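You operate a simulated robot arm through the tools that you are given. There is no shell and no other tool.

Carry out the task below with a simulated robot arm. There is one attempt and no reset: what you move stays moved.

TASK
Swap the grey cartridge for the white one and tighten the one-dot and two-dot bolts to 10 Nm.
Fine: old cartridge upright into the teal tray; put the driver back. Set down upright: grey cartridge, orange driver.

The check looks at the end state, three seconds after you hand in, the way a careful person would. Anything else that was tipped, shoved, dropped, spilled or broken makes it a failure.

THE ROBOT
A 5-joint arm with a two-finger parallel gripper, fixed in place. Base frame: the origin is at the foot of the arm, x ahead of it, y to its left, z up; the work surface is at about z = 0. Units: m, degrees, N and s.
With the tool pointing down near the work surface it reaches from about 0.26 to 0.68 m from the base axis. Its first joint turns from -66.0 to 66.0 degrees. The tool tilts only in the upright plane through the base axis and itself; it spins freely about its own axis. Payload 2.9 kg.
The TCP is the grasp point between the finger pads, 0.03 m short of the fingertips. In the tool frame z runs along the fingers and y along their closing line. The gripper opens to 0.11 m. The fingers are 0.02 m wide and 0.01 m thick; the gripper's body (0.048 by 0.112 m) begins 0.055 m behind the TCP.
Orientation is told as [roll, pitch, yaw] about the base's x, y, z axes, in that order, counted from this pose: with the fingers straight down and closing along the base's y, the tool's x points along the base's -x, its y along +y and its z along -z.

THE INTERFACE
- The arm moves only by the tool play_rows. Its argument "commands" is a list of rows, each an object (a shift or turn left out is 0, a gripper value left out holds the last) with "offset": the shift along the base's x, y, z in m, a list of three; "angular": the turn, a rotation vector about the base's x, y, z in degrees, a list of three; "claw": the finger opening in m, from 0 to 0.11. In form: [{"offset": [dx, dy, dz], "angular": [wx, wy, wz], "claw": claw}, ...]. A call has 1 to 20 rows; each row shifts and turns the commanded pose from where the row before left it. Rows are played at 5 a second. More than 0.05 m and 8.6 degrees between two rows, or a gripper value outside its range, and nothing of the call is played. Where a pose cannot be reached the arm comes as near as it can. A force on the tool above 40 N (or 10 N above the force at the start of the call, whichever is more), or a blocked arm, ends the call early, and 0.2 s more pass. The fingers move at their own pace (about 0.108 m/s each) and stop on an object; they squeeze with about 24 N. The grip force told is the motor's: it shows also when the fingers shut on nothing. Time passes only in rows, and 0.2 s behind the last, so rows that do not move let the fingers close. It gives the time, the measured TCP pose, the force on the tool (base axes), the opening and the grip force at its end, in the units of the frame above (readings bear some noise), with the torque about the TCP (base axes, N m) and any sound that the robot's microphone picked up.
- Cameras (640 x 400 px; columns grow to the right, rows downward): "scene" is fixed at [0.0294, -0.4528, 0.5955]; the picture's right is [0.81, -0.58, 0.00], its down [-0.38, -0.53, -0.76] and it looks along [0.44, 0.62, -0.65] (base axes); focal length 214 px, centre (320, 200). "wrist" rides on the gripper at [0.072, 0.017, -0.103] in the tool frame; the picture's right is [-0.23, 0.97, 0.00], its down [-0.76, -0.18, -0.62] and it looks along [-0.61, -0.14, 0.78] (tool axes); focal length 222 px, centre (320, 200). There is no depth. A picture from a camera that has moved, and an enlarged one, comes with that camera's place and axes in the base frame and with its lens.
- camera(camera): a new picture of that camera. No time passes.
- zoom(camera, box): a new picture of the part [left, top, right, bottom] of that camera's present view, enlarged. No time passes.
- job_done(): hands the job in; it is judged then, once.

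Places have to be worked out from the pictures, the camera data and where the tool is seen. Open the gripper and draw the arm clear of the work before you hand the job in, unless the task says otherwise.

The tools are called as name(argument=value, ...) on one line, values as JSON. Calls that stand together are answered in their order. play_rows: Moves the arm, as the interface text tells. Its arguments: {"type":"object","properties":{"commands":{"type":"array","items":{"type":"object","properties":{"offset":{"type":"array","items":{"type":"number"}},"angular":{"type":"array","items":{"type":"number"}},"claw":{"type":"number"}}}}},"required":["commands"]} The other tools are called the same way: camera (camera) takes a picture; zoom (camera, box) takes an enlarged picture of a part of a camera's view; job_done () hands the job in.

At the start:

```text
time_s: 0.0
eef_pos: [0.3873, 0.0334, 0.4555]
tcp_rot: [0.1, 0.1, -0.1]
contact_force: [0.2, -0.4, -0.4]
ft_torque: [0.0, 0.04, 0.01]
width: 0.1102
grasp_force: 0.1
```

scene: 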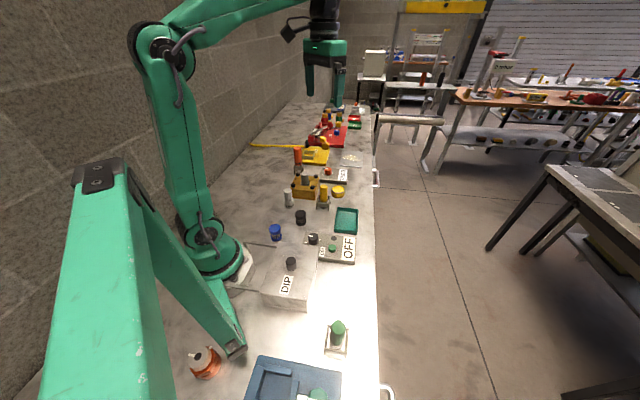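
wrist: 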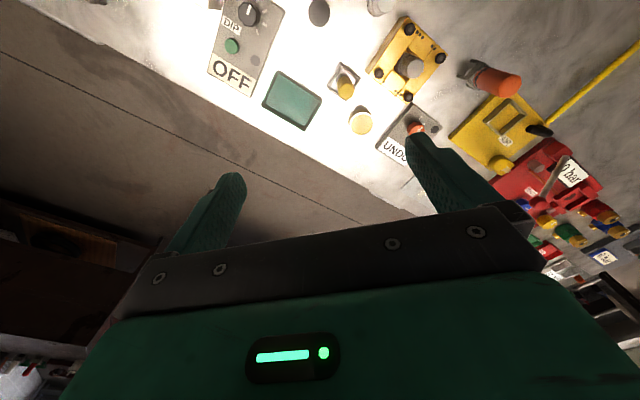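

The overview shows a cluttered bench with a yellow fixture, orange driver, teal tray and several panels. I'll zoom into both cameras to identify everything before moving.

zoom(camera="scene", box=[240, 130, 400, 230])

zoom(camera="scene", box=[220, 190, 380, 290])

zoom(camera="wrist", box=[300, 0, 540, 150])

zoom(camera="wrist", box=[180, 0, 420, 150])

```text
4.00 times, centred on (320, 180) of scene
camera zoom: at [0.0294, -0.4528, 0.5955], right [0.81, -0.58, 0.0], down [-0.38, -0.53, -0.76], along [0.44, 0.62, -0.65], focal length 858 px, centre (320, 280)
```

zoom: 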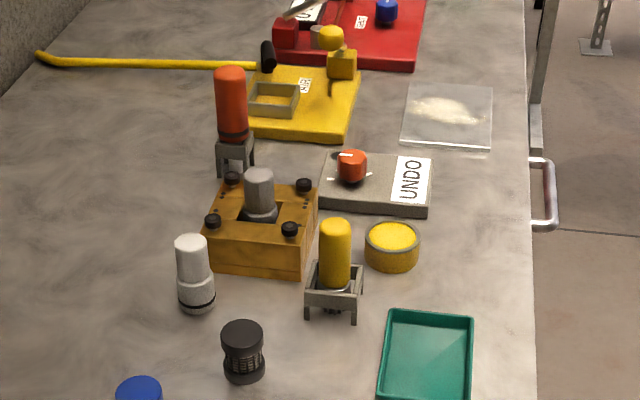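

```text
4.00 times, centred on (300, 240) of scene
camera zoom: at [0.0294, -0.4528, 0.5955], right [0.81, -0.58, 0.0], down [-0.38, -0.53, -0.76], along [0.44, 0.62, -0.65], focal length 858 px, centre (400, 40)
```

zoom: 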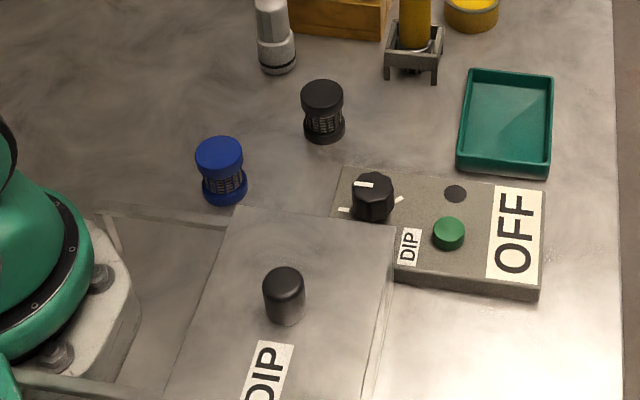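

```text
2.67 times, centred on (420, 75) of wrist
camera zoom: at [0.3146, 0.0503, 0.5593], right [0.23, 0.97, 0.0], down [0.76, -0.18, 0.62], along [0.61, -0.14, -0.78], focal length 592 px, centre (53, 533)
```

zoom: 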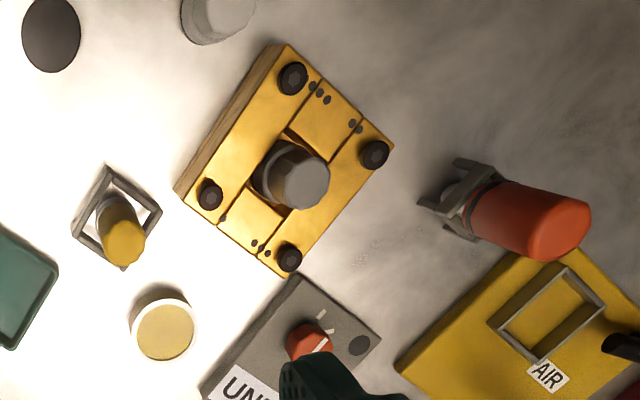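

```text
2.67 times, centred on (300, 75) of wrist
camera zoom: at [0.3146, 0.0503, 0.5593], right [0.23, 0.97, 0.0], down [0.76, -0.18, 0.62], along [0.61, -0.14, -0.78], focal length 592 px, centre (373, 533)
```

zoom: 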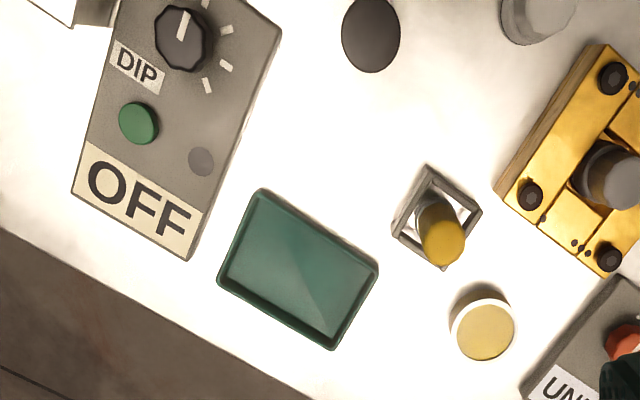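

I can see a yellow fixture with four dot-marked bolts around the grey cartridge, an orange driver in a stand and an UNDO panel with an orange knob. I'll zoom tighter to read the dots and panel details.

zoom(camera="wrist", box=[360, 10, 456, 70])

zoom(camera="wrist", box=[360, 60, 456, 120])

zoom(camera="scene", box=[284, 160, 348, 200])

zoom(camera="scene", box=[290, 90, 370, 140])

zoom(camera="scene", box=[180, 300, 380, 400])

```text
6.67 times, centred on (408, 40) of wrist
camera zoom: at [0.3146, 0.0503, 0.5593], right [0.23, 0.97, 0.0], down [0.76, -0.18, 0.62], along [0.61, -0.14, -0.78], focal length 1481 px, centre (-267, 1267)
```

zoom: 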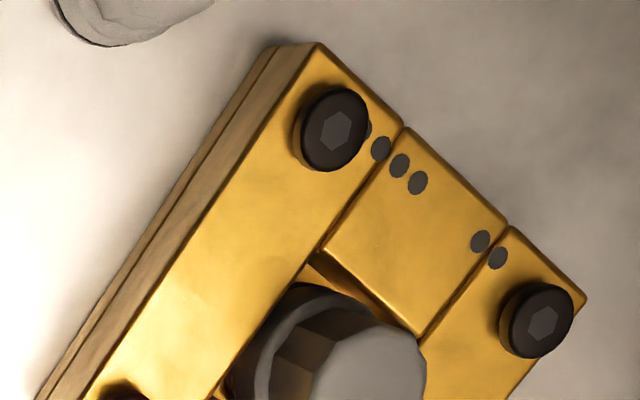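

```text
6.67 times, centred on (408, 90) of wrist
camera zoom: at [0.3146, 0.0503, 0.5593], right [0.23, 0.97, 0.0], down [0.76, -0.18, 0.62], along [0.61, -0.14, -0.78], focal length 1481 px, centre (-267, 933)
```

zoom: 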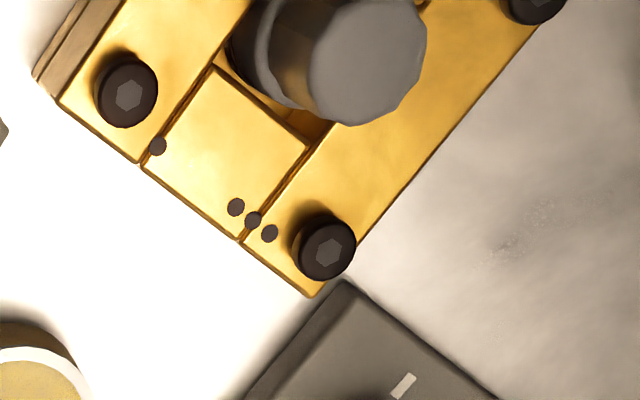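

```text
10.00 times, centred on (316, 180) of scene
camera zoom: at [0.0294, -0.4528, 0.5955], right [0.81, -0.58, 0.0], down [-0.38, -0.53, -0.76], along [0.44, 0.62, -0.65], focal length 2145 px, centre (360, 400)
```

zoom: 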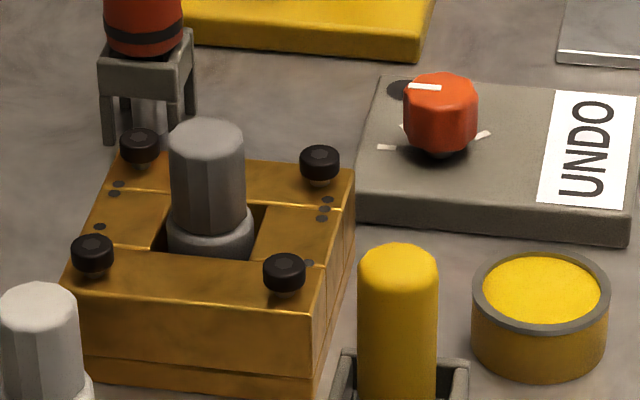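

```text
8.00 times, centred on (330, 115) of scene
camera zoom: at [0.0294, -0.4528, 0.5955], right [0.81, -0.58, 0.0], down [-0.38, -0.53, -0.76], along [0.44, 0.62, -0.65], focal length 1716 px, centre (240, 880)
```

zoom: 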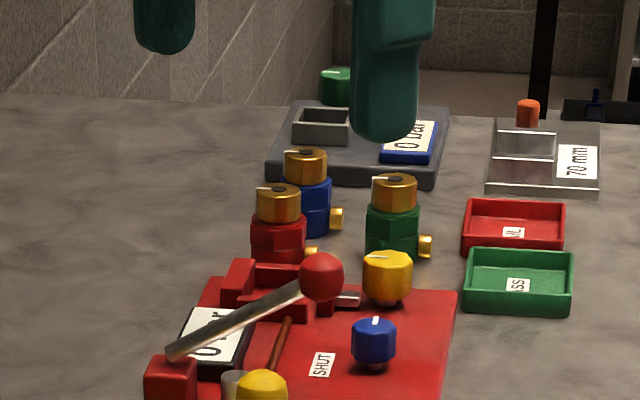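

```text
3.20 times, centred on (280, 350) of scene
camera zoom: at [0.0294, -0.4528, 0.5955], right [0.81, -0.58, 0.0], down [-0.38, -0.53, -0.76], along [0.44, 0.62, -0.65], focal length 686 px, centre (448, -280)
```

zoom: 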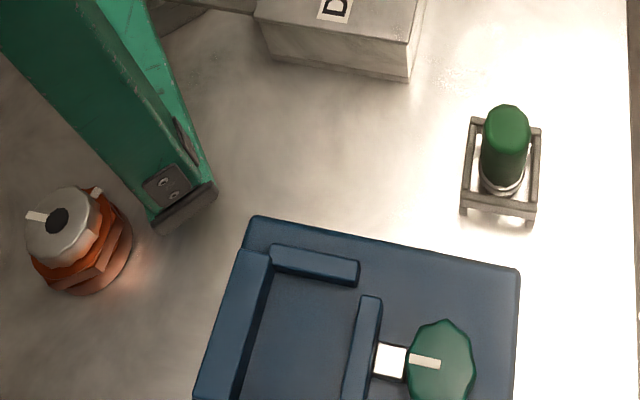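

From triangulating both views I place the fixture centre near (0.42, 0.21), bolts 1-dot ≈(0.423,0.150), 2-dot ≈(0.423,0.271), 3-dot ≈(0.483,0.209), 4-dot ≈(0.364,0.210), the orange driver top ≈(0.479,0.358,0.128), and the knob ≈(0.558,0.225). I'll move back and lower, well above everything, for a closer wrist view.

play_rows(commands=[{"offset": [-0.027, 0.032, -0.02]}, {"offset": [-0.027, 0.032, -0.02]}, {"offset": [-0.027, 0.032, -0.03]}, {"offset": [-0.026, 0.031, -0.03]}, {"offset": [0, 0, 0]}])

```text
refused: row 3 steps farther than a row can; nothing moved
```

The row was slightly over the step limit, so I'll split it into smaller steps.

play_rows(commands=[{"offset": [-0.02, 0.025, -0.02]}, {"offset": [-0.02, 0.025, -0.02]}, {"offset": [-0.02, 0.025, -0.02]}, {"offset": [-0.02, 0.025, -0.02]}, {"offset": [-0.02, 0.025, -0.02]}, {"offset": [0, 0, 0]}])

camera(camera="wrist")

```text
time_s: 1.4
eef_pos: [0.2853, 0.1593, 0.356]
tcp_rot: [0.0, 0.0, 0.0]
contact_force: [-0.5, -0.5, -0.9]
ft_torque: [0.01, 0.01, -0.04]
width: 0.1101
grasp_force: 0.2
```

```text
taken
camera wrist: at [0.2137, 0.1746, 0.4593], right [0.23, 0.97, 0.0], down [0.76, -0.18, 0.62], along [0.61, -0.14, -0.78], focal length 222 px, centre (320, 200)
```

wrist: 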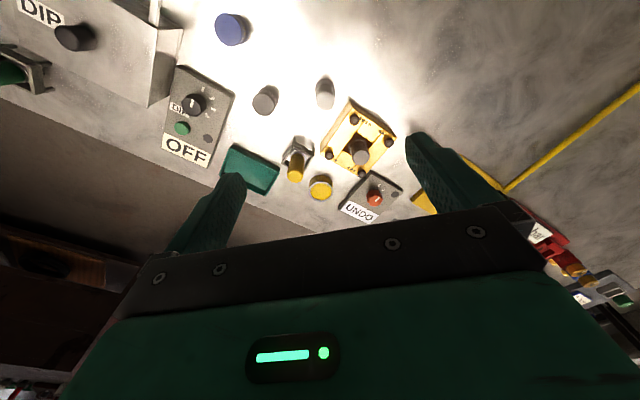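

The fixture and UNDO panel are in view; I'll zoom in on them.

zoom(camera="wrist", box=[312, 90, 408, 150])

zoom(camera="wrist", box=[320, 165, 416, 225])

zoom(camera="wrist", box=[212, 70, 340, 150])

zoom(camera="wrist", box=[212, 130, 340, 210])

```text
6.67 times, centred on (360, 120) of wrist
camera zoom: at [0.2137, 0.1746, 0.4593], right [0.23, 0.97, 0.0], down [0.76, -0.18, 0.62], along [0.61, -0.14, -0.78], focal length 1481 px, centre (53, 733)
```

zoom: 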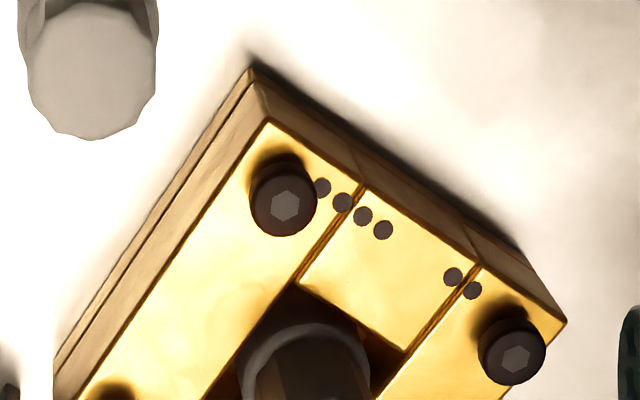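

```text
6.67 times, centred on (368, 195) of wrist
camera zoom: at [0.2137, 0.1746, 0.4593], right [0.23, 0.97, 0.0], down [0.76, -0.18, 0.62], along [0.61, -0.14, -0.78], focal length 1481 px, centre (0, 233)
```

zoom: 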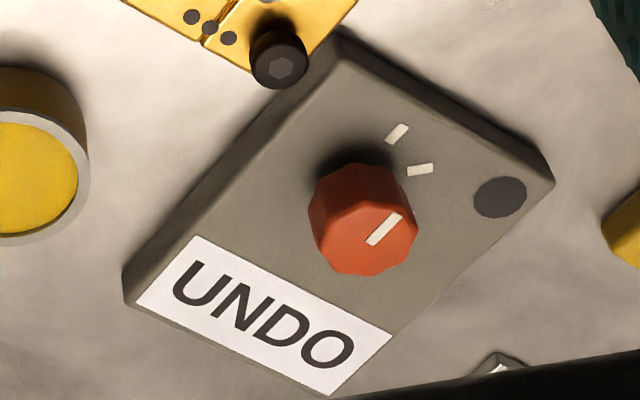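

```text
5.00 times, centred on (276, 110) of wrist
camera zoom: at [0.2137, 0.1746, 0.4593], right [0.23, 0.97, 0.0], down [0.76, -0.18, 0.62], along [0.61, -0.14, -0.78], focal length 1111 px, centre (540, 650)
```

zoom: 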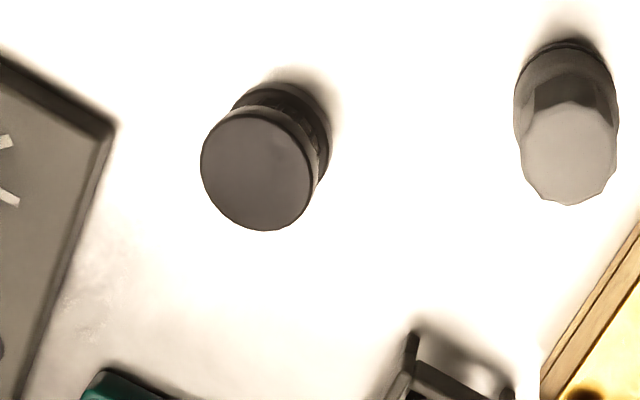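

```text
5.00 times, centred on (276, 170) of wrist
camera zoom: at [0.2137, 0.1746, 0.4593], right [0.23, 0.97, 0.0], down [0.76, -0.18, 0.62], along [0.61, -0.14, -0.78], focal length 1111 px, centre (540, 350)
```

zoom: 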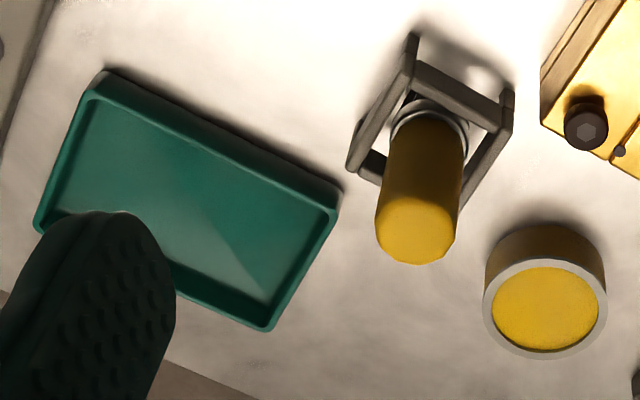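

I read the dots as 4 (near base), 2 (left), 3 (far), 1 (right). The knob's full scale is hidden by the knob itself, so I'll move to look down on the UNDO panel and the driver.

play_rows(commands=[{"offset": [0.045, 0.01, -0.005]}, {"offset": [0.045, 0.01, -0.005]}, {"offset": [0.045, 0.01, -0.005]}, {"offset": [0.045, 0.01, -0.005]}, {"offset": [0.045, 0.01, -0.005]}, {"offset": [0, 0, 0]}])

camera(camera="wrist")

```text
time_s: 2.8
eef_pos: [0.5111, 0.2078, 0.3285]
tcp_rot: [0.0, 0.0, -0.1]
contact_force: [-0.2, 0.3, 0.0]
ft_torque: [-0.01, 0.02, 0.01]
width: 0.1101
grasp_force: 0.1
```

```text
taken
camera wrist: at [0.4396, 0.2235, 0.4323], right [0.23, 0.97, 0.0], down [0.76, -0.18, 0.62], along [0.61, -0.14, -0.78], focal length 222 px, centre (320, 200)
```

wrist: 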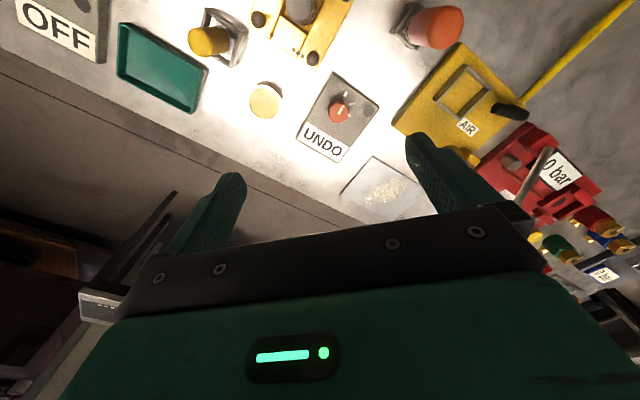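

Now the panel is seen from above; zooming on the knob, the driver and the fixture.

zoom(camera="wrist", box=[290, 70, 386, 130])

zoom(camera="wrist", box=[376, 0, 472, 60])

zoom(camera="wrist", box=[180, 0, 276, 60])

zoom(camera="wrist", box=[256, 0, 352, 60])

```text
6.67 times, centred on (338, 100) of wrist
camera zoom: at [0.4396, 0.2235, 0.4323], right [0.23, 0.97, 0.0], down [0.76, -0.18, 0.62], along [0.61, -0.14, -0.78], focal length 1481 px, centre (200, 867)
```

zoom: 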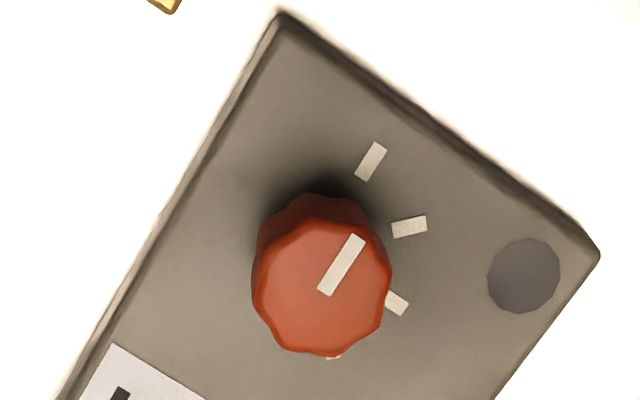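

```text
6.67 times, centred on (424, 30) of wrist
camera zoom: at [0.4396, 0.2235, 0.4323], right [0.23, 0.97, 0.0], down [0.76, -0.18, 0.62], along [0.61, -0.14, -0.78], focal length 1481 px, centre (-373, 1333)
```

zoom: 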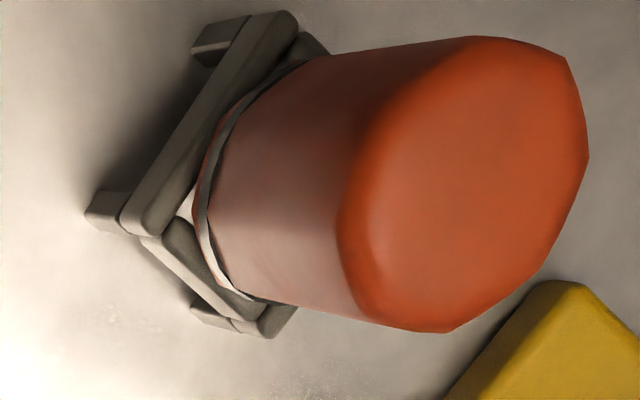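

```text
6.67 times, centred on (228, 30) of wrist
camera zoom: at [0.4396, 0.2235, 0.4323], right [0.23, 0.97, 0.0], down [0.76, -0.18, 0.62], along [0.61, -0.14, -0.78], focal length 1481 px, centre (933, 1333)
```

zoom: 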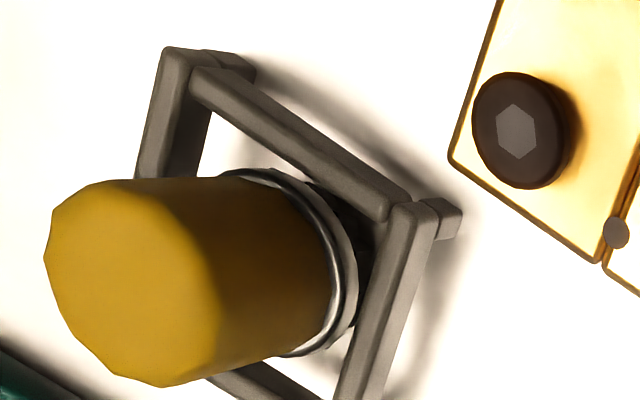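

```text
6.67 times, centred on (304, 30) of wrist
camera zoom: at [0.4396, 0.2235, 0.4323], right [0.23, 0.97, 0.0], down [0.76, -0.18, 0.62], along [0.61, -0.14, -0.78], focal length 1481 px, centre (427, 1333)
```

zoom: 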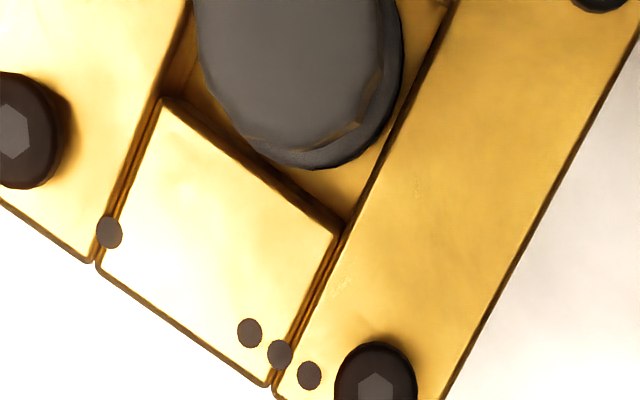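

The dial has four marks, the pointer sits on the first (UNDO), the others follow clockwise in about 45° steps; knob top centre ≈(0.560,0.226,0.058), diameter ≈0.034. Next I'll hover over the grey cartridge with a narrowed gripper to locate it accurately and check whether it is free.

play_rows(commands=[{"offset": [-0.0225, 0, -0.032], "claw": 0.075}, {"offset": [-0.0225, 0, -0.032]}, {"offset": [-0.0225, 0, -0.032]}, {"offset": [-0.0225, 0, -0.032]}, {"offset": [0, 0, 0]}])

camera(camera="wrist")

zoom(camera="wrist", box=[240, 70, 400, 170])

zoom(camera="scene", box=[270, 130, 366, 190])

```text
time_s: 4.0
eef_pos: [0.4197, 0.2096, 0.1988]
tcp_rot: [0.1, 0.0, 0.0]
contact_force: [0.8, 0.0, -0.7]
ft_torque: [0.04, 0.03, 0.0]
width: 0.075
grasp_force: 0.1
```

```text
taken
camera wrist: at [0.3482, 0.2256, 0.3025], right [0.23, 0.97, 0.0], down [0.76, -0.18, 0.62], along [0.61, -0.14, -0.78], focal length 222 px, centre (320, 200)
```

wrist: 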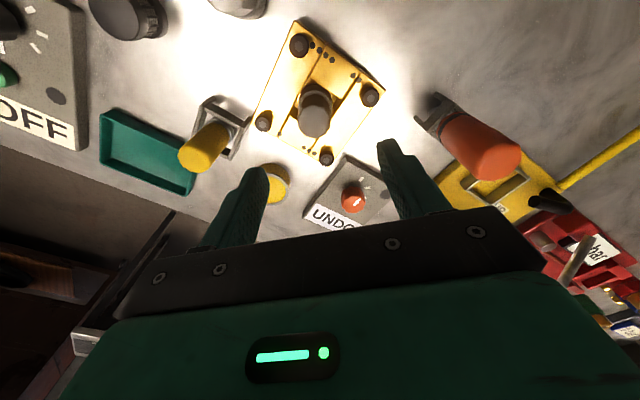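

```text
4.00 times, centred on (320, 120) of wrist
camera zoom: at [0.3482, 0.2256, 0.3025], right [0.23, 0.97, 0.0], down [0.76, -0.18, 0.62], along [0.61, -0.14, -0.78], focal length 888 px, centre (320, 520)
```

zoom: 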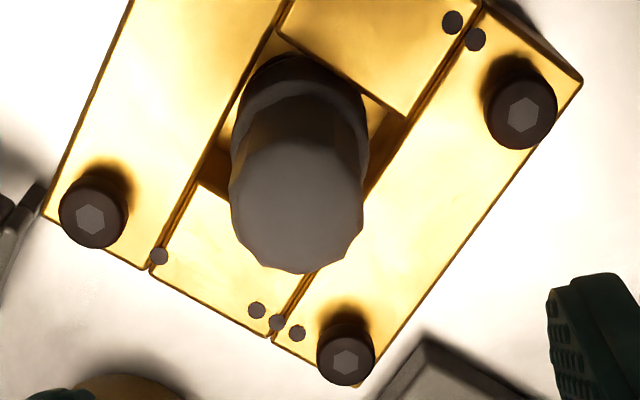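

```text
6.67 times, centred on (318, 160) of scene
camera zoom: at [0.0294, -0.4528, 0.5955], right [0.81, -0.58, 0.0], down [-0.38, -0.53, -0.76], along [0.44, 0.62, -0.65], focal length 1430 px, centre (333, 467)
```

zoom: 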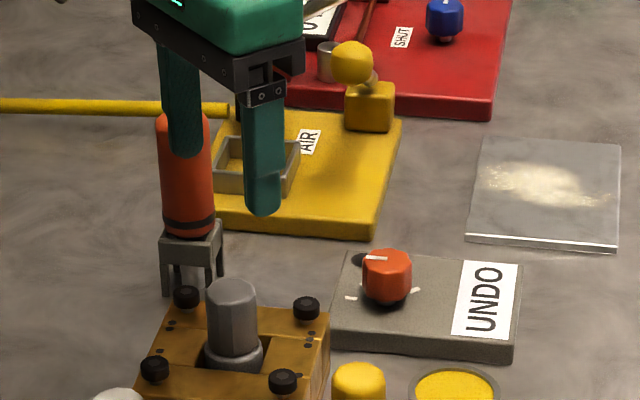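

Triangulating with this view gives the fixture centre ≈(0.419,0.204), bolt heads at ±0.059 from it with tops at z≈0.061, and the grey cartridge top at z≈0.095 (Ø≈0.032). I'll centre on it and descend partway with the gripper at 0.06, then check.

play_rows(commands=[{"offset": [-0.0017, -0.0054, -0.03], "claw": 0.06}, {"offset": [0, 0, -0.03]}, {"offset": [0, 0, 0]}])

camera(camera="wrist")

zoom(camera="scene", box=[270, 150, 350, 200])

```text
time_s: 4.8
eef_pos: [0.4181, 0.205, 0.1418]
tcp_rot: [0.0, 0.0, 0.0]
contact_force: [-0.1, -0.3, -0.9]
ft_torque: [0.01, 0.02, 0.01]
width: 0.06
grasp_force: 0.0
```

```text
taken
camera wrist: at [0.3457, 0.2199, 0.245], right [0.23, 0.97, 0.0], down [0.76, -0.18, 0.62], along [0.61, -0.14, -0.78], focal length 222 px, centre (320, 200)
```

wrist: 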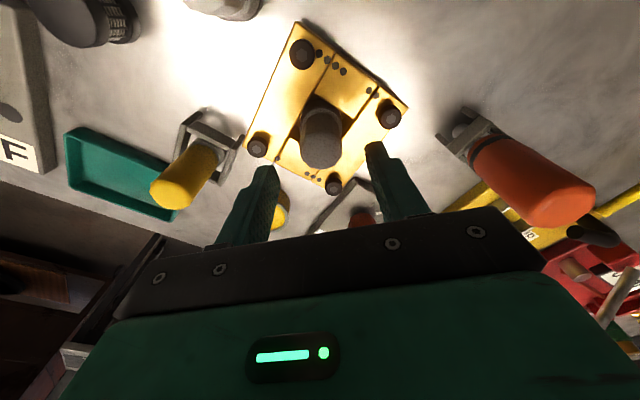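

```text
8.00 times, centred on (310, 175) of scene
camera zoom: at [0.0294, -0.4528, 0.5955], right [0.81, -0.58, 0.0], down [-0.38, -0.53, -0.76], along [0.44, 0.62, -0.65], focal length 1716 px, centre (400, 400)
```

zoom: 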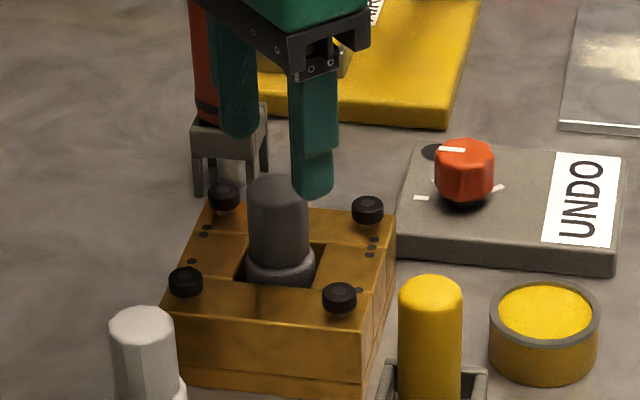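

The cartridge is centred between the fingers (top at pixel ≈(321,152), as predicted). I'll go down to z≈0.088 so the fingertips stay above the lower ring, and close.

play_rows(commands=[{"offset": [0, 0, -0.027]}, {"offset": [0, 0, -0.027]}, {"offset": [0, 0, 0]}, {"claw": 0.02}, {"offset": [0, 0, 0]}, {"offset": [0, 0, 0]}])

camera(camera="wrist")

zoom(camera="scene", box=[270, 150, 350, 200])

```text
time_s: 6.2
eef_pos: [0.4182, 0.2028, 0.09]
tcp_rot: [0.0, 0.0, 0.0]
contact_force: [1.3, 2.6, -1.6]
ft_torque: [0.19, -0.17, 0.02]
width: 0.0303
grasp_force: 24.3
```

```text
taken
camera wrist: at [0.3463, 0.2178, 0.1923], right [0.23, 0.97, 0.0], down [0.76, -0.18, 0.62], along [0.61, -0.14, -0.78], focal length 222 px, centre (320, 200)
```

wrist: 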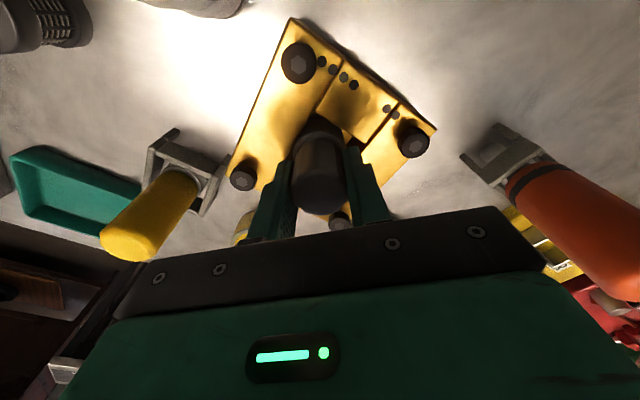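

```text
8.00 times, centred on (310, 175) of scene
camera zoom: at [0.0294, -0.4528, 0.5955], right [0.81, -0.58, 0.0], down [-0.38, -0.53, -0.76], along [0.44, 0.62, -0.65], focal length 1716 px, centre (400, 400)
```

zoom: 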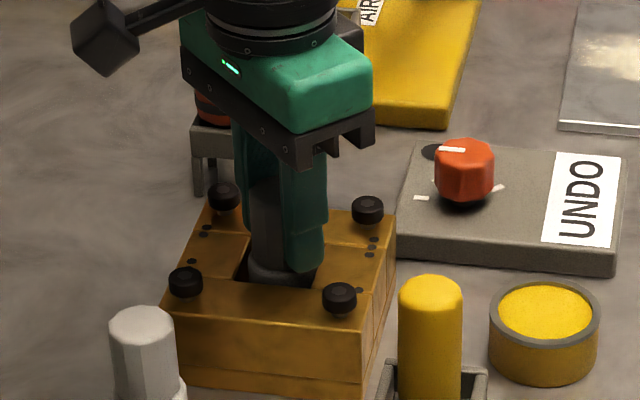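

The cartridge is gripped (0.030 m wide) with small side force. I'll lift very gently by a few millimetres to see if it is free or still clamped.

play_rows(commands=[{"offset": [0, 0, 0.002]}, {"offset": [0, 0, 0.002]}, {"offset": [0, 0, 0]}])

zoom(camera="scene", box=[270, 150, 350, 200])

```text
time_s: 7.0
eef_pos: [0.4172, 0.2042, 0.0925]
tcp_rot: [0.0, 0.0, 0.0]
contact_force: [-0.7, 0.2, -0.6]
ft_torque: [0.01, 0.01, 0.01]
width: 0.0305
grasp_force: 23.8
```

```text
8.00 times, centred on (310, 175) of scene
camera zoom: at [0.0294, -0.4528, 0.5955], right [0.81, -0.58, 0.0], down [-0.38, -0.53, -0.76], along [0.44, 0.62, -0.65], focal length 1716 px, centre (400, 400)
```

zoom: 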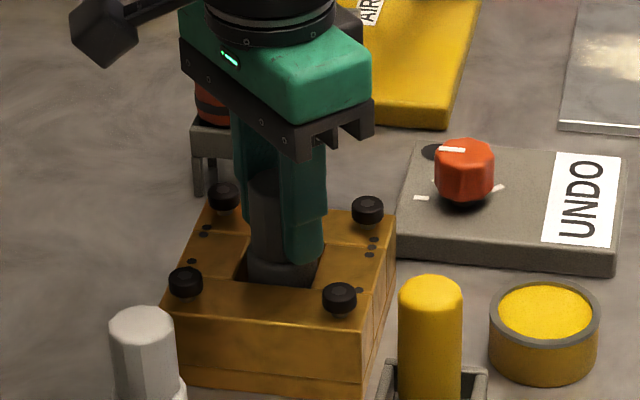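

The force dropped to nearly zero while rising, so the cartridge is free in its pocket. I'll continue straight up slowly, watching the force.

play_rows(commands=[{"offset": [0, 0, 0.01]}, {"offset": [0, 0, 0.015]}, {"offset": [0, 0, 0.02]}, {"offset": [0, 0, 0.03]}, {"offset": [0, 0, 0.04]}, {"offset": [0, 0, 0.04]}, {"offset": [0, 0, 0]}])

camera(camera="wrist")

zoom(camera="scene", box=[256, 110, 384, 190])

zoom(camera="scene", box=[284, 160, 348, 200])

```text
time_s: 8.6
eef_pos: [0.4197, 0.2031, 0.2478]
tcp_rot: [-0.1, 0.0, 0.0]
contact_force: [0.3, 0.8, -0.7]
ft_torque: [0.01, -0.02, -0.04]
width: 0.0307
grasp_force: 24.1
```

```text
taken
camera wrist: at [0.3473, 0.2189, 0.3514], right [0.23, 0.97, 0.0], down [0.76, -0.18, 0.62], along [0.61, -0.14, -0.78], focal length 222 px, centre (320, 200)
```

wrist: 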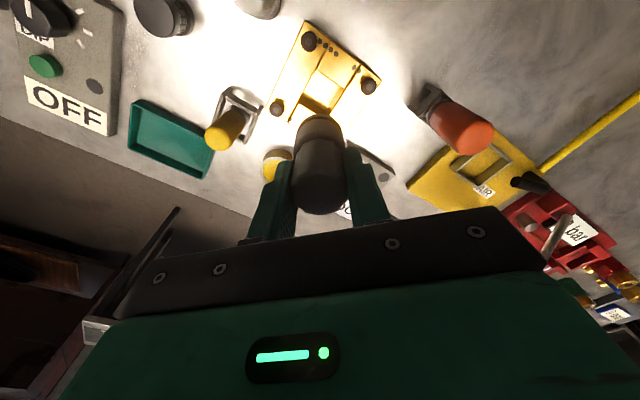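

```text
5.00 times, centred on (320, 150) of scene
camera zoom: at [0.0294, -0.4528, 0.5955], right [0.81, -0.58, 0.0], down [-0.38, -0.53, -0.76], along [0.44, 0.62, -0.65], focal length 1072 px, centre (320, 450)
```

zoom: 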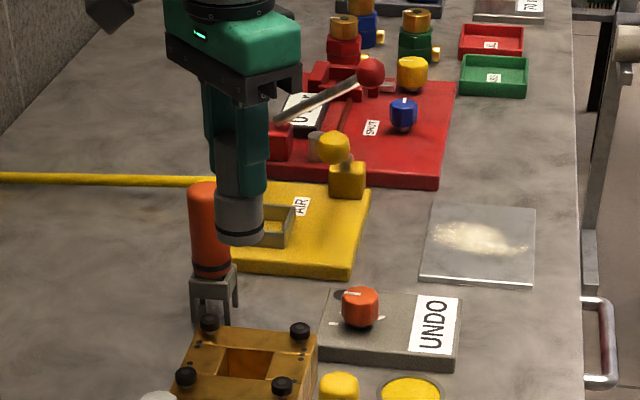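

```text
10.00 times, centred on (316, 180) of scene
camera zoom: at [0.0294, -0.4528, 0.5955], right [0.81, -0.58, 0.0], down [-0.38, -0.53, -0.76], along [0.44, 0.62, -0.65], focal length 2145 px, centre (360, 400)
```

zoom: 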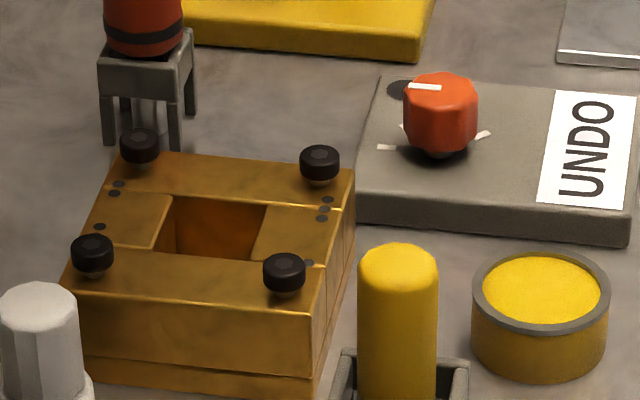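

The pocket is empty and the grey cartridge (≈0.074 tall, bottom ≈0.069 below TCP) is held upright. The tray centre computes to ≈(0.438,-0.051); I'll carry it over there at height and check.

play_rows(commands=[{"offset": [0.003, -0.042, 0]}, {"offset": [0.003, -0.042, 0]}, {"offset": [0.003, -0.042, 0]}, {"offset": [0.003, -0.042, 0]}, {"offset": [0.003, -0.042, 0]}, {"offset": [0.003, -0.042, 0]}, {"offset": [0, 0, 0]}])

camera(camera="wrist")

camera(camera="scene")

```text
time_s: 10.2
eef_pos: [0.4366, -0.0495, 0.2458]
tcp_rot: [0.1, 0.1, 0.0]
contact_force: [-0.2, 0.3, -1.3]
ft_torque: [0.02, 0.02, 0.0]
width: 0.0304
grasp_force: 24.3
```

```text
taken
camera wrist: at [0.3641, -0.0332, 0.3504], right [0.23, 0.97, 0.0], down [0.76, -0.18, 0.62], along [0.61, -0.14, -0.78], focal length 222 px, centre (320, 200)
```

wrist: 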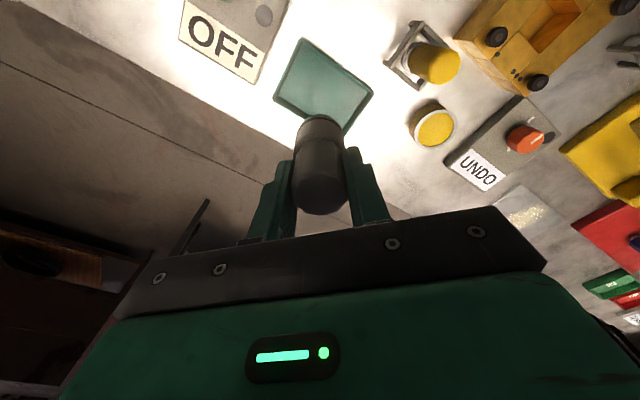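

```text
taken
```

scene: 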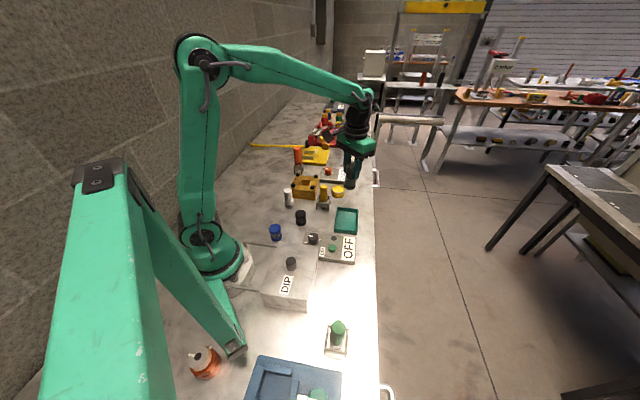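

Tray corners work out to a centre of ≈(0.442,-0.045), sides ≈0.108×0.078. I'll shift slightly and lower most of the way, keeping a margin above the tray floor.

play_rows(commands=[{"offset": [0.004, 0.004, -0.04]}, {"offset": [0, 0, -0.04]}, {"offset": [0, 0, -0.04]}, {"offset": [0, 0, -0.03]}, {"offset": [0, 0, 0]}])

camera(camera="wrist")

zoom(camera="scene", box=[300, 180, 380, 230])

```text
time_s: 11.4
eef_pos: [0.4409, -0.0457, 0.0974]
tcp_rot: [0.0, 0.0, 0.0]
contact_force: [0.0, -0.6, -1.2]
ft_torque: [-0.01, -0.06, 0.01]
width: 0.0305
grasp_force: 24.2
```

```text
taken
camera wrist: at [0.3698, -0.0295, 0.1996], right [0.23, 0.97, 0.0], down [0.76, -0.18, 0.62], along [0.61, -0.14, -0.78], focal length 222 px, centre (320, 200)
```

wrist: 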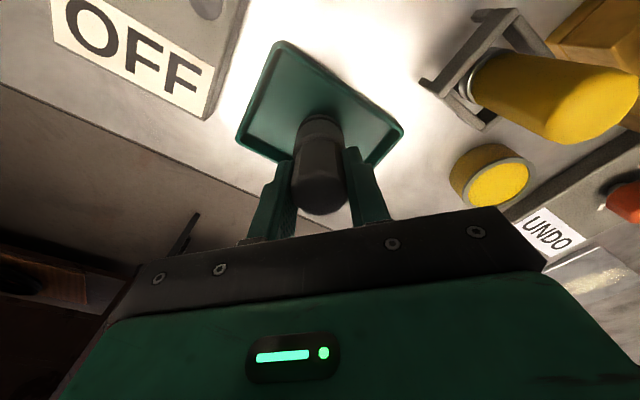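

```text
8.00 times, centred on (340, 205) of scene
camera zoom: at [0.0294, -0.4528, 0.5955], right [0.81, -0.58, 0.0], down [-0.38, -0.53, -0.76], along [0.44, 0.62, -0.65], focal length 1716 px, centre (160, 160)
```

zoom: 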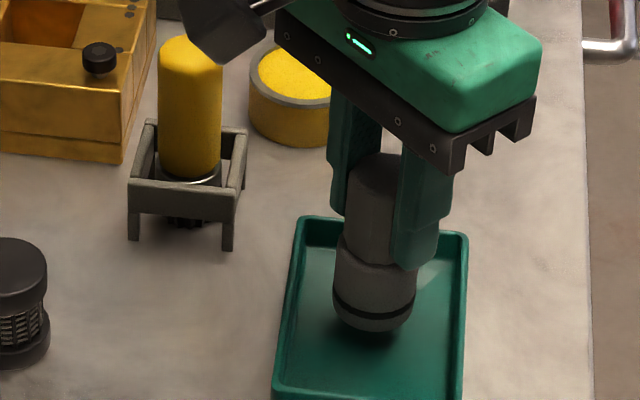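

The cartridge hovers inside the tray outline. I'll lower in small steps until contact shows.

play_rows(commands=[{"offset": [0, 0, -0.008]}, {"offset": [0, 0, -0.005]}, {"offset": [0, 0, -0.003]}, {"offset": [0, 0, 0]}])

zoom(camera="scene", box=[300, 180, 380, 230])

```text
time_s: 12.4
eef_pos: [0.4418, -0.0454, 0.0826]
tcp_rot: [0.0, 0.1, 0.0]
contact_force: [-0.1, -0.4, -0.9]
ft_torque: [0.03, 0.0, 0.03]
width: 0.0306
grasp_force: 24.0
```

```text
8.00 times, centred on (340, 205) of scene
camera zoom: at [0.0294, -0.4528, 0.5955], right [0.81, -0.58, 0.0], down [-0.38, -0.53, -0.76], along [0.44, 0.62, -0.65], focal length 1716 px, centre (160, 160)
```

zoom: 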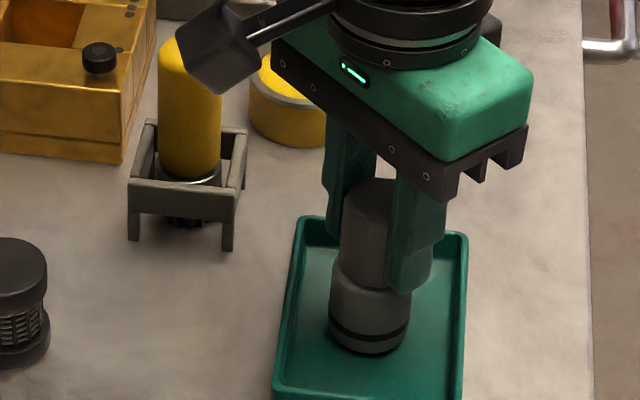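

No contact yet at TCP z 0.083; continuing with finer steps.

play_rows(commands=[{"offset": [0, 0, -0.003]}, {"offset": [0, 0, -0.002]}, {"offset": [0, 0, -0.002]}, {"offset": [0, 0, 0]}])

```text
time_s: 13.4
eef_pos: [0.4426, -0.0434, 0.0744]
tcp_rot: [0.0, -0.1, 0.1]
contact_force: [1.5, 0.2, 13.0]
ft_torque: [0.06, -0.15, -0.03]
width: 0.0302
grasp_force: 23.6
```

Contact at 13 N upward: the cartridge is on the tray floor. I'll ease off a millimetre, open modestly, and rise straight up.

play_rows(commands=[{"offset": [0, 0, 0.001]}, {"offset": [0, 0, 0]}, {"claw": 0.045}, {"offset": [0, 0, 0]}, {"claw": 0.06}, {"offset": [0, 0, 0]}])

zoom(camera="scene", box=[300, 180, 380, 230])

camera(camera="wrist")

```text
time_s: 14.8
eef_pos: [0.4409, -0.0446, 0.0755]
tcp_rot: [0.0, 0.0, 0.1]
contact_force: [0.1, 0.3, -0.1]
ft_torque: [0.02, -0.02, 0.0]
width: 0.0601
grasp_force: 0.1
```

```text
8.00 times, centred on (340, 205) of scene
camera zoom: at [0.0294, -0.4528, 0.5955], right [0.81, -0.58, 0.0], down [-0.38, -0.53, -0.76], along [0.44, 0.62, -0.65], focal length 1716 px, centre (160, 160)
```

zoom: 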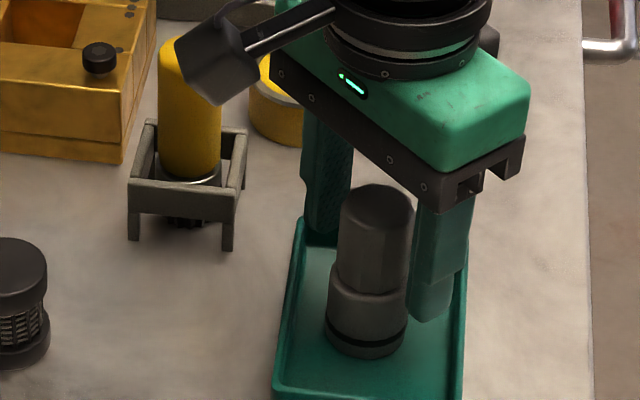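

```text
taken
camera wrist: at [0.369, -0.0282, 0.1788], right [0.23, 0.97, 0.0], down [0.76, -0.18, 0.62], along [0.61, -0.14, -0.78], focal length 222 px, centre (320, 200)
```

wrist: 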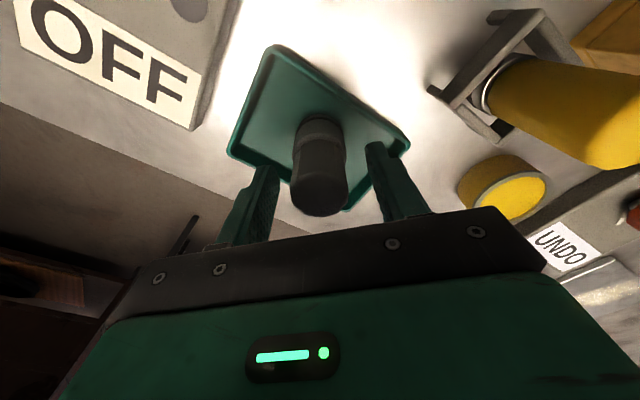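

The grey cartridge stands upright and free in the tray. Now I'll rise and travel to hover near the white cartridge (≈(0.313,0.165)).

play_rows(commands=[{"offset": [0, 0, 0.03]}, {"offset": [0, 0, 0.045]}, {"offset": [0, 0, 0.045]}, {"offset": [-0.0215, 0.035, 0], "claw": 0.07}, {"offset": [-0.0215, 0.035, 0]}, {"offset": [-0.0215, 0.035, 0]}, {"offset": [-0.0215, 0.035, 0]}, {"offset": [-0.0215, 0.035, 0]}, {"offset": [-0.0215, 0.035, 0]}, {"offset": [0, 0, 0]}])

camera(camera="wrist")

zoom(camera="scene", box=[256, 170, 384, 250])

```text
time_s: 17.0
eef_pos: [0.3124, 0.1631, 0.1979]
tcp_rot: [0.0, 0.1, 0.0]
contact_force: [0.3, -0.5, 0.4]
ft_torque: [-0.02, -0.03, 0.01]
width: 0.0701
grasp_force: 0.0
```

```text
taken
camera wrist: at [0.2399, 0.1795, 0.3007], right [0.23, 0.97, 0.0], down [0.76, -0.18, 0.62], along [0.61, -0.14, -0.78], focal length 222 px, centre (320, 200)
```

wrist: 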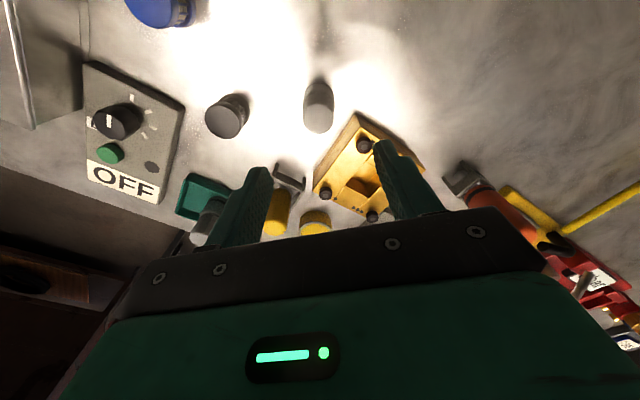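

```text
5.00 times, centred on (320, 210) of scene
camera zoom: at [0.0294, -0.4528, 0.5955], right [0.81, -0.58, 0.0], down [-0.38, -0.53, -0.76], along [0.44, 0.62, -0.65], focal length 1072 px, centre (320, 150)
```

zoom: 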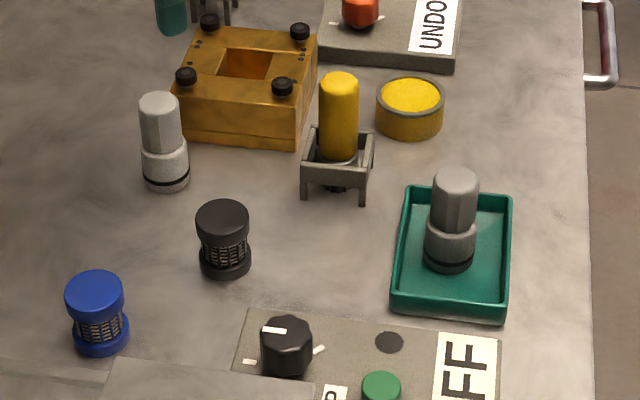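

The grey cartridge stands in the tray; the white one is visible at pixel ≈(318,115). Zooming to centre it precisely.

zoom(camera="wrist", box=[270, 60, 366, 120])

zoom(camera="wrist", box=[270, 85, 366, 145])

```text
6.67 times, centred on (318, 90) of wrist
camera zoom: at [0.2399, 0.1795, 0.3007], right [0.23, 0.97, 0.0], down [0.76, -0.18, 0.62], along [0.61, -0.14, -0.78], focal length 1481 px, centre (333, 933)
```

zoom: 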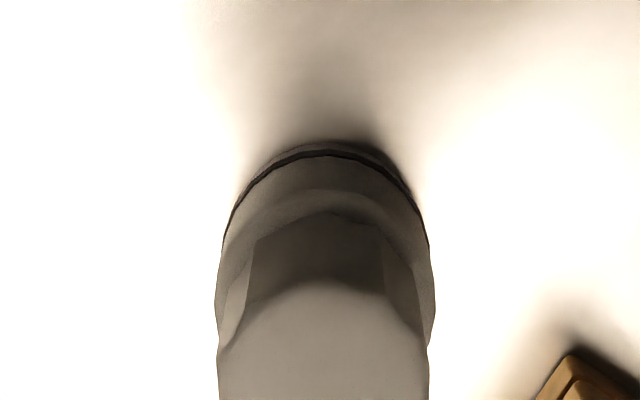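

```text
6.67 times, centred on (318, 115) of wrist
camera zoom: at [0.2399, 0.1795, 0.3007], right [0.23, 0.97, 0.0], down [0.76, -0.18, 0.62], along [0.61, -0.14, -0.78], focal length 1481 px, centre (333, 767)
```

zoom: 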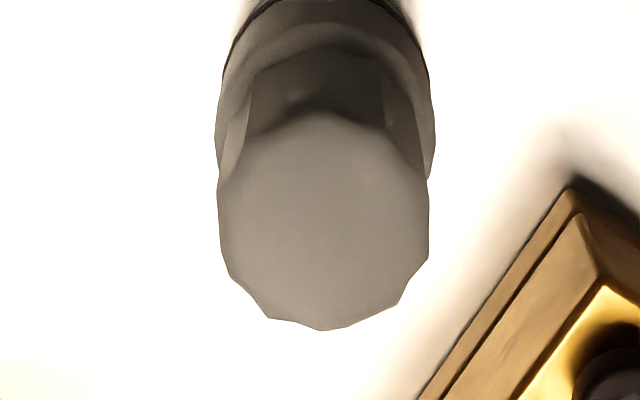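

The white cartridge centre is ≈(0.3126,0.1617), nearly under the TCP. I'll nudge in y and descend to grip it at the same relative height as the grey one (TCP ≈0.070).

play_rows(commands=[{"offset": [0, -0.0013, -0.03], "claw": 0.055}, {"offset": [0, 0, -0.03]}, {"offset": [0, 0, -0.03]}, {"offset": [0, 0, 0]}])

camera(camera="wrist")

zoom(camera="scene", box=[256, 160, 352, 220])

```text
time_s: 18.0
eef_pos: [0.3131, 0.1614, 0.1073]
tcp_rot: [0.0, -0.1, 0.0]
contact_force: [0.1, 0.1, -0.2]
ft_torque: [-0.02, -0.02, 0.0]
width: 0.0549
grasp_force: 0.1
```

```text
taken
camera wrist: at [0.2414, 0.1775, 0.2102], right [0.23, 0.97, 0.0], down [0.76, -0.18, 0.62], along [0.61, -0.14, -0.78], focal length 222 px, centre (320, 200)
```

wrist: 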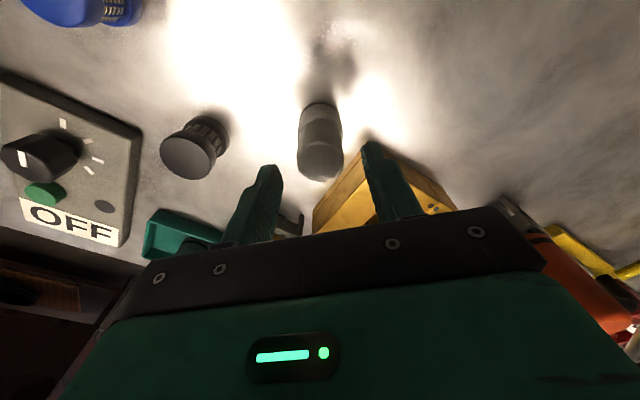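

```text
6.67 times, centred on (304, 190) of scene
camera zoom: at [0.0294, -0.4528, 0.5955], right [0.81, -0.58, 0.0], down [-0.38, -0.53, -0.76], along [0.44, 0.62, -0.65], focal length 1430 px, centre (427, 267)
```

zoom: 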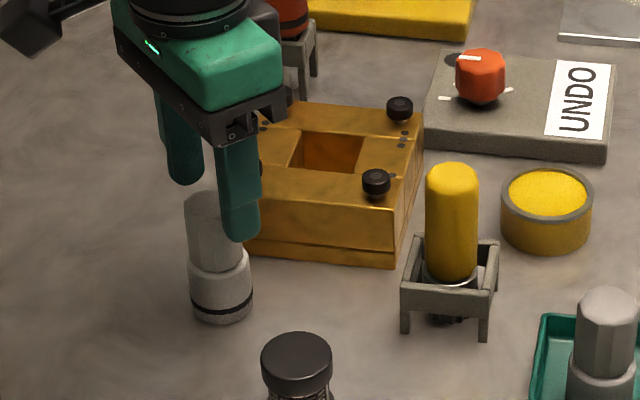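

Aligned. Descending to TCP ≈0.070 and closing on the white cartridge.

play_rows(commands=[{"offset": [0, 0, -0.018]}, {"offset": [0, 0, -0.018]}, {"offset": [0, 0, 0]}, {"claw": 0.02}, {"offset": [0, 0, 0]}, {"offset": [0, 0, 0]}])

zoom(camera="scene", box=[256, 160, 352, 220])

```text
time_s: 19.4
eef_pos: [0.3141, 0.163, 0.07]
tcp_rot: [0.1, -0.1, 0.0]
contact_force: [-1.0, -0.1, -0.3]
ft_torque: [0.01, 0.0, -0.01]
width: 0.0307
grasp_force: 24.3
```

```text
6.67 times, centred on (304, 190) of scene
camera zoom: at [0.0294, -0.4528, 0.5955], right [0.81, -0.58, 0.0], down [-0.38, -0.53, -0.76], along [0.44, 0.62, -0.65], focal length 1430 px, centre (427, 267)
```

zoom: 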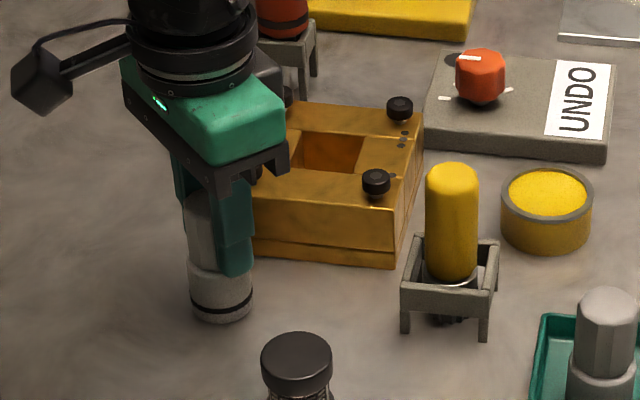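

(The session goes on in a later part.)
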